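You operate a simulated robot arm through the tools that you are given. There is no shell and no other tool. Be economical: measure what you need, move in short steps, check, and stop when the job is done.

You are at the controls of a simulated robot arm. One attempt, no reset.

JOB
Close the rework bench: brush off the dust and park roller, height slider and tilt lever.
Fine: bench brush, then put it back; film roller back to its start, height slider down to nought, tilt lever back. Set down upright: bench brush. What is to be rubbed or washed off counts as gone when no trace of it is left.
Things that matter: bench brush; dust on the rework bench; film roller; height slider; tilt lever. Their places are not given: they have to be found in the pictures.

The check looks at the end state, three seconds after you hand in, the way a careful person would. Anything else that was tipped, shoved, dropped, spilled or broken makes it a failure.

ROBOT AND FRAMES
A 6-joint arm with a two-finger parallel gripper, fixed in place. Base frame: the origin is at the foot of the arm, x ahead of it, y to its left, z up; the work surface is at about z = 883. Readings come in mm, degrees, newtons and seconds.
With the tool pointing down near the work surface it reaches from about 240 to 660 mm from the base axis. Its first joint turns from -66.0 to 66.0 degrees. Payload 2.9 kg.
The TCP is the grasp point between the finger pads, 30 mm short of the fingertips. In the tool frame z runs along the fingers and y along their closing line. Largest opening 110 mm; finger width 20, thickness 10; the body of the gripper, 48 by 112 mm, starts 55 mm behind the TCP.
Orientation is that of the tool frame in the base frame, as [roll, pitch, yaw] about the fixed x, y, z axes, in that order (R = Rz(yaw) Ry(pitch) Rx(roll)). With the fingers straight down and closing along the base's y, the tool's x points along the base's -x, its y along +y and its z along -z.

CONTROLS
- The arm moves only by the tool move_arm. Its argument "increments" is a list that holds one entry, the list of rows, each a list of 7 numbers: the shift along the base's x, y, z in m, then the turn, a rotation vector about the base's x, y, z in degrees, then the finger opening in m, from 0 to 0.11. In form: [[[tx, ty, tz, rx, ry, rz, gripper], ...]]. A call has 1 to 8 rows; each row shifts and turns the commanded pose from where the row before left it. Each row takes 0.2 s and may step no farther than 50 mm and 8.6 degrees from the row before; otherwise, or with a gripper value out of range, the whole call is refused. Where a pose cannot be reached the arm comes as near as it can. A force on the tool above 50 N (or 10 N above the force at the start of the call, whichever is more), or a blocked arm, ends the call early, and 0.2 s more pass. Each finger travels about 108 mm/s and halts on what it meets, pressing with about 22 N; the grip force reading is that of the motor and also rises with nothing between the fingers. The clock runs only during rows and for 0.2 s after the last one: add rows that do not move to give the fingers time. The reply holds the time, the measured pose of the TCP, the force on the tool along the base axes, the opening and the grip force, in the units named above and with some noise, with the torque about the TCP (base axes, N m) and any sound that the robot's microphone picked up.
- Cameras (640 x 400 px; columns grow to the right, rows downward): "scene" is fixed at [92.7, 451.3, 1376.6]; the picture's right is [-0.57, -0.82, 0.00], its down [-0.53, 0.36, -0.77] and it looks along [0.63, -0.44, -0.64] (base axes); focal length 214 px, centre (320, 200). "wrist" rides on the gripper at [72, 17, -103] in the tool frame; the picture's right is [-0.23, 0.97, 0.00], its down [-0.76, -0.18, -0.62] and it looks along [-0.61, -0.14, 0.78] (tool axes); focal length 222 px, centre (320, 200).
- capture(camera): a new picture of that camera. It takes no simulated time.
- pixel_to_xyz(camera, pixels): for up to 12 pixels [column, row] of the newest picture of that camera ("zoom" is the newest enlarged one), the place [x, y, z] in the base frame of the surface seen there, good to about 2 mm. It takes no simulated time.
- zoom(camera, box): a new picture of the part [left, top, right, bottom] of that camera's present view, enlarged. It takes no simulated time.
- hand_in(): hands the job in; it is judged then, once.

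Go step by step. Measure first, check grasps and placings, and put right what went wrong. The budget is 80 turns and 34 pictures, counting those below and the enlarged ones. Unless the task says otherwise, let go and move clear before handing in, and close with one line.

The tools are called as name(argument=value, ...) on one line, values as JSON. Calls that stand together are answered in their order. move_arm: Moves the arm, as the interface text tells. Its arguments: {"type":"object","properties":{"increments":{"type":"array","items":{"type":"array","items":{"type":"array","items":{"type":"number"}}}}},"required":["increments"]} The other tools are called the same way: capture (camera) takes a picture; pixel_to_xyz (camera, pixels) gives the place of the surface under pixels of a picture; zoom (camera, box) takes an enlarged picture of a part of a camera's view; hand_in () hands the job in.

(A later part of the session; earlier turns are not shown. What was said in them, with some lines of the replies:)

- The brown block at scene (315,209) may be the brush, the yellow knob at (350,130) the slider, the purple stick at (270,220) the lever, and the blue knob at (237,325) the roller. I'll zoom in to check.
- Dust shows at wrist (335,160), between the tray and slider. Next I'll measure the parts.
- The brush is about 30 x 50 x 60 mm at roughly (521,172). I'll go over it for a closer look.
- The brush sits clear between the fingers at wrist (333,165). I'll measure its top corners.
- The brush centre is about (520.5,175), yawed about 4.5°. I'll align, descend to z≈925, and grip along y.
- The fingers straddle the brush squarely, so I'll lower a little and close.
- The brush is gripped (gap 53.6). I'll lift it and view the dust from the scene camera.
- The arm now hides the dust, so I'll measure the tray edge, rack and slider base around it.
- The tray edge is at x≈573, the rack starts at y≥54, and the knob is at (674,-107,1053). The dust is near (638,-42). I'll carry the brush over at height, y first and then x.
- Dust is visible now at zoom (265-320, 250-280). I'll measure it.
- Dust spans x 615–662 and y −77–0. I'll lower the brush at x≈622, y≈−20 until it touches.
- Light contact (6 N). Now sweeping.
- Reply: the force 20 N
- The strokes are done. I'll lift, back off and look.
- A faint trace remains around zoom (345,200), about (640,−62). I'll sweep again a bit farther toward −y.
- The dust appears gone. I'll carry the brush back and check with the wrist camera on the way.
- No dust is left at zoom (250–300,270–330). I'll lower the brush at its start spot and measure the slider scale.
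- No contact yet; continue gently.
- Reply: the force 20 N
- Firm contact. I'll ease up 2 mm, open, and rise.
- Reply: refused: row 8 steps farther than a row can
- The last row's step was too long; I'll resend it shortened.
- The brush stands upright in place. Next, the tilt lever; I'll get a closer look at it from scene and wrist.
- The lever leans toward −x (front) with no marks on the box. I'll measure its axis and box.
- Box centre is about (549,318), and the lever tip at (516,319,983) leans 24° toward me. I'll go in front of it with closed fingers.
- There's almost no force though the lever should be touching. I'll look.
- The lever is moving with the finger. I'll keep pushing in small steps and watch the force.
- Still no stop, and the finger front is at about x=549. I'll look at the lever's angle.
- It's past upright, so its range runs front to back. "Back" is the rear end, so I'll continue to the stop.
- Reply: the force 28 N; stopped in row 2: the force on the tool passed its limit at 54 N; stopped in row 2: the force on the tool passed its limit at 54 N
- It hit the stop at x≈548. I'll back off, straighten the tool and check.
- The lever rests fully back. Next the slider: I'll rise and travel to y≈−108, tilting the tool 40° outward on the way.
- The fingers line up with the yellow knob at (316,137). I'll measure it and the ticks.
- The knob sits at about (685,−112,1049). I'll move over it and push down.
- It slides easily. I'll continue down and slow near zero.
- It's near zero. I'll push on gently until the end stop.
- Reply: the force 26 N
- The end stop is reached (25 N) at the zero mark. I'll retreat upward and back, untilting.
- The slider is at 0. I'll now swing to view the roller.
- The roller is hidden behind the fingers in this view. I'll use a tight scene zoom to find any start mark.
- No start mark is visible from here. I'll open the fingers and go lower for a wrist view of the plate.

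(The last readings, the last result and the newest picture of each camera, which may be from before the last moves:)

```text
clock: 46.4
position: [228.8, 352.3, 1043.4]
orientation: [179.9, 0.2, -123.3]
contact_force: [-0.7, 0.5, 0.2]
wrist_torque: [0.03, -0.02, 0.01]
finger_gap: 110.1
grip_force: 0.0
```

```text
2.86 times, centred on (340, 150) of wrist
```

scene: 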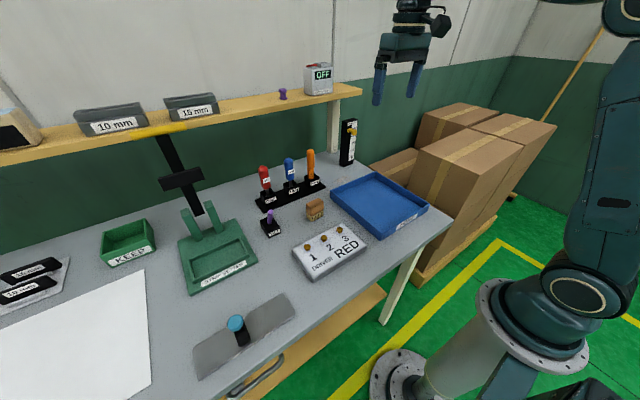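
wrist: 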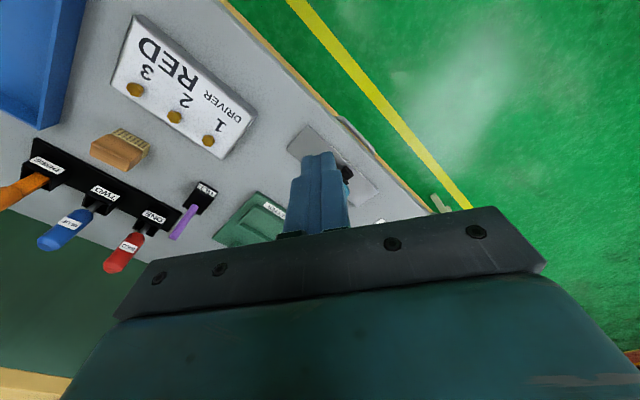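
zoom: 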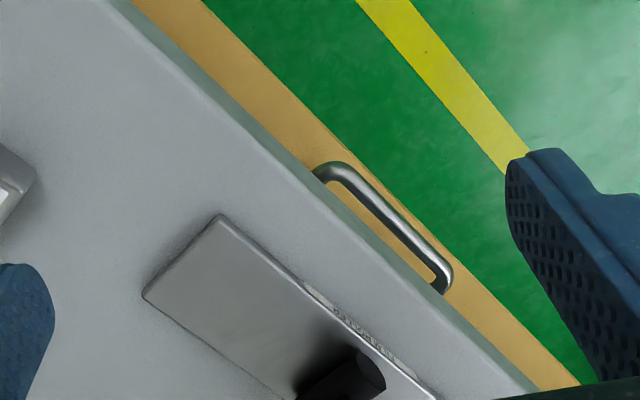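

The plate has no marks. I'll straddle the knob at about (315,488,940) with the fingers along y, and feel for the stops.

move_arm(increments=[[[0.012, 0.02, 0, 0, 0, -8.1, 0.11], [0.012, 0.02, 0, 0, 0, -8.1, 0.09], [0.012, 0.02, 0, 0, 0, -8.1, 0.07], [0.012, 0.02, 0, 0, 0, -8.1, 0.07], [0.012, 0.02, 0, 0, 0, -8.1, 0.07], [0.012, 0.02, 0, 0, 0, -8.1, 0.07], [0.0138, 0.0157, 0, 0, 0, -8.1, 0.07], [0, 0, 0, 0, 0, 0, 0.07]]])

capture(camera="wrist")

```text
clock: 48.2
position: [313.3, 489.4, 1043.5]
orientation: [179.9, 0.1, -180.0]
contact_force: [0.4, -0.6, 0.6]
wrist_torque: [-0.04, 0.01, 0.03]
finger_gap: 69.9
grip_force: 0.0
```

```text
3 pictures are left
```

wrist: 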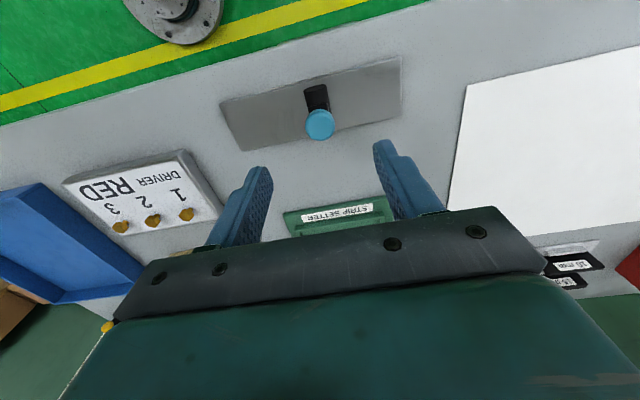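

The plate is plain and the knob is at (320,124). I'll measure the knob, then descend.

pixel_to_xyz(camera="wrist", pixels=[[320, 124], [308, 124], [332, 124], [320, 136], [320, 112], [317, 92]])

move_arm(increments=[[[0.002, -0.001, -0.04, 0, 0, 0, 0.07], [0, 0, -0.035, 0, 0, 0, 0.07], [0, 0, -0.018, 0, 0, 0, 0.05], [0, 0, 0, 0, 0, 0, 0.05]]])

```text
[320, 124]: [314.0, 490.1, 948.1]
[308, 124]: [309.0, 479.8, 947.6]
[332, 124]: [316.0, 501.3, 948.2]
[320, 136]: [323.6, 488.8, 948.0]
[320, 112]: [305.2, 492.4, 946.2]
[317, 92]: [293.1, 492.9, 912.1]
```

```text
clock: 49.2
position: [314.9, 487.6, 952.4]
orientation: [179.8, 0.2, -179.9]
contact_force: [-0.4, -0.4, -0.1]
wrist_torque: [0.02, -0.02, -0.03]
finger_gap: 50.2
grip_force: 0.0
```

Straddling the knob. I'll push toward +y in small steps and feel for a stop.

move_arm(increments=[[[0, 0.012, 0, 0, 0, 0, 0.05], [0, 0.012, 0, 0, 0, 0, 0.05], [0, 0.012, 0, 0, 0, 0, 0.05], [0, 0, 0, 0, 0, 0, 0.05]]])

move_arm(increments=[[[0, 0.012, 0, 0, 0, 0, 0.05], [0, 0.012, 0, 0, 0, 0, 0.05], [0, 0.012, 0, 0, 0, 0, 0.05], [0, 0, 0, 0, 0, 0, 0.05]]])

move_arm(increments=[[[0, 0.01, 0, 0, 0, 0, 0.05], [0, 0.005, 0, 0, 0, 0, 0.05], [0, 0.005, 0, 0, 0, 0, 0.05], [0, 0, 0, 0, 0, 0, 0.05]]])

```text
clock: 50.2
position: [315.6, 525.0, 950.9]
orientation: [180.0, 0.1, -180.0]
contact_force: [0.9, -0.5, 0.2]
wrist_torque: [0.01, 0.0, -0.01]
finger_gap: 50.4
grip_force: 0.4
```

```text
clock: 51.2
position: [313.9, 561.2, 949.8]
orientation: [179.9, 0.1, -179.9]
contact_force: [0.2, -0.8, 0.3]
wrist_torque: [0.01, -0.02, 0.04]
finger_gap: 50.4
grip_force: 0.7
```

```text
clock: 52.2
position: [315.1, 575.9, 949.4]
orientation: [-179.3, -0.4, 180.0]
contact_force: [-4.4, -44.6, 4.9]
wrist_torque: [-0.63, 0.1, -0.15]
finger_gap: 76.4
grip_force: 22.0
```

The stop was reached with the knob at about y=551, the left end as the label reads. The label reads left to right and nothing else marks a start, so I take this end. I'll back off and rise.

move_arm(increments=[[[0, -0.008, 0, 0, 0, 0, 0.075], [0, -0.012, 0, 0, 0, 0, 0.075], [0, 0, 0, 0, 0, 0, 0.075], [0, 0, 0.045, 0, 0, 0, 0.075], [0, -0.02, 0.045, 0, 0, 0, 0.075], [0, -0.045, 0.01, 0, 0, 0, 0.075], [0, -0.045, 0, 0, 0, 0, 0.075]]])

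capture(camera="wrist")

```text
clock: 53.8
position: [315.4, 450.0, 1051.3]
orientation: [179.9, 0.0, -179.7]
contact_force: [-0.1, 0.1, -0.4]
wrist_torque: [-0.01, 0.0, -0.01]
finger_gap: 75.0
grip_force: 0.0
```

```text
2 pictures are left
```

wrist: 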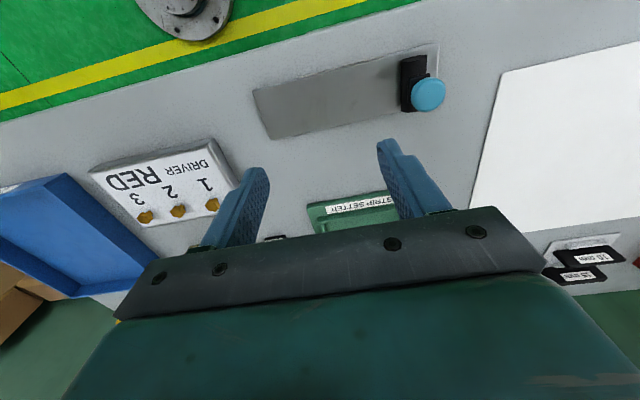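

The roller rests at the left end. One final overall check.

capture(camera="scene")

pixel_to_xyz(camera="wrist", pixels=[[428, 94], [405, 85], [425, 65]])

```text
1 pictures are left
```

scene: 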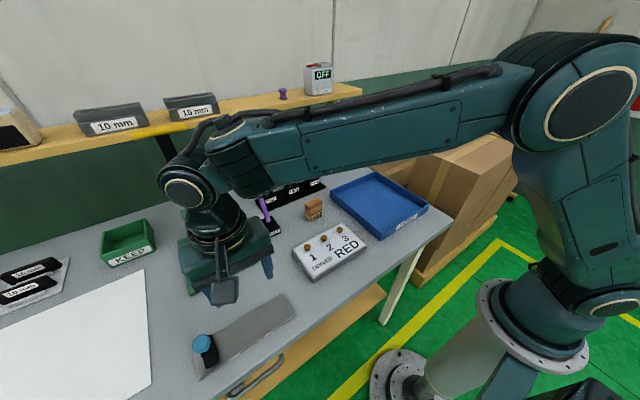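

```text
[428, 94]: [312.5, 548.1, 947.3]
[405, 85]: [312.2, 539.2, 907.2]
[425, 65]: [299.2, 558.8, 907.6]
```

Everything looks in place: the brush is upright, the lever is back, the slider is at 0, the roller is at its left end, and the arm is clear. Handing in.

hand_in()

```text
The job is handed in.
```

I brushed the dust off, set the brush back upright, pushed the slider down to 0 and the tilt lever fully back, and ran the film roller to its left end; no mark showed the roller's start, so that end is my reading of its label.
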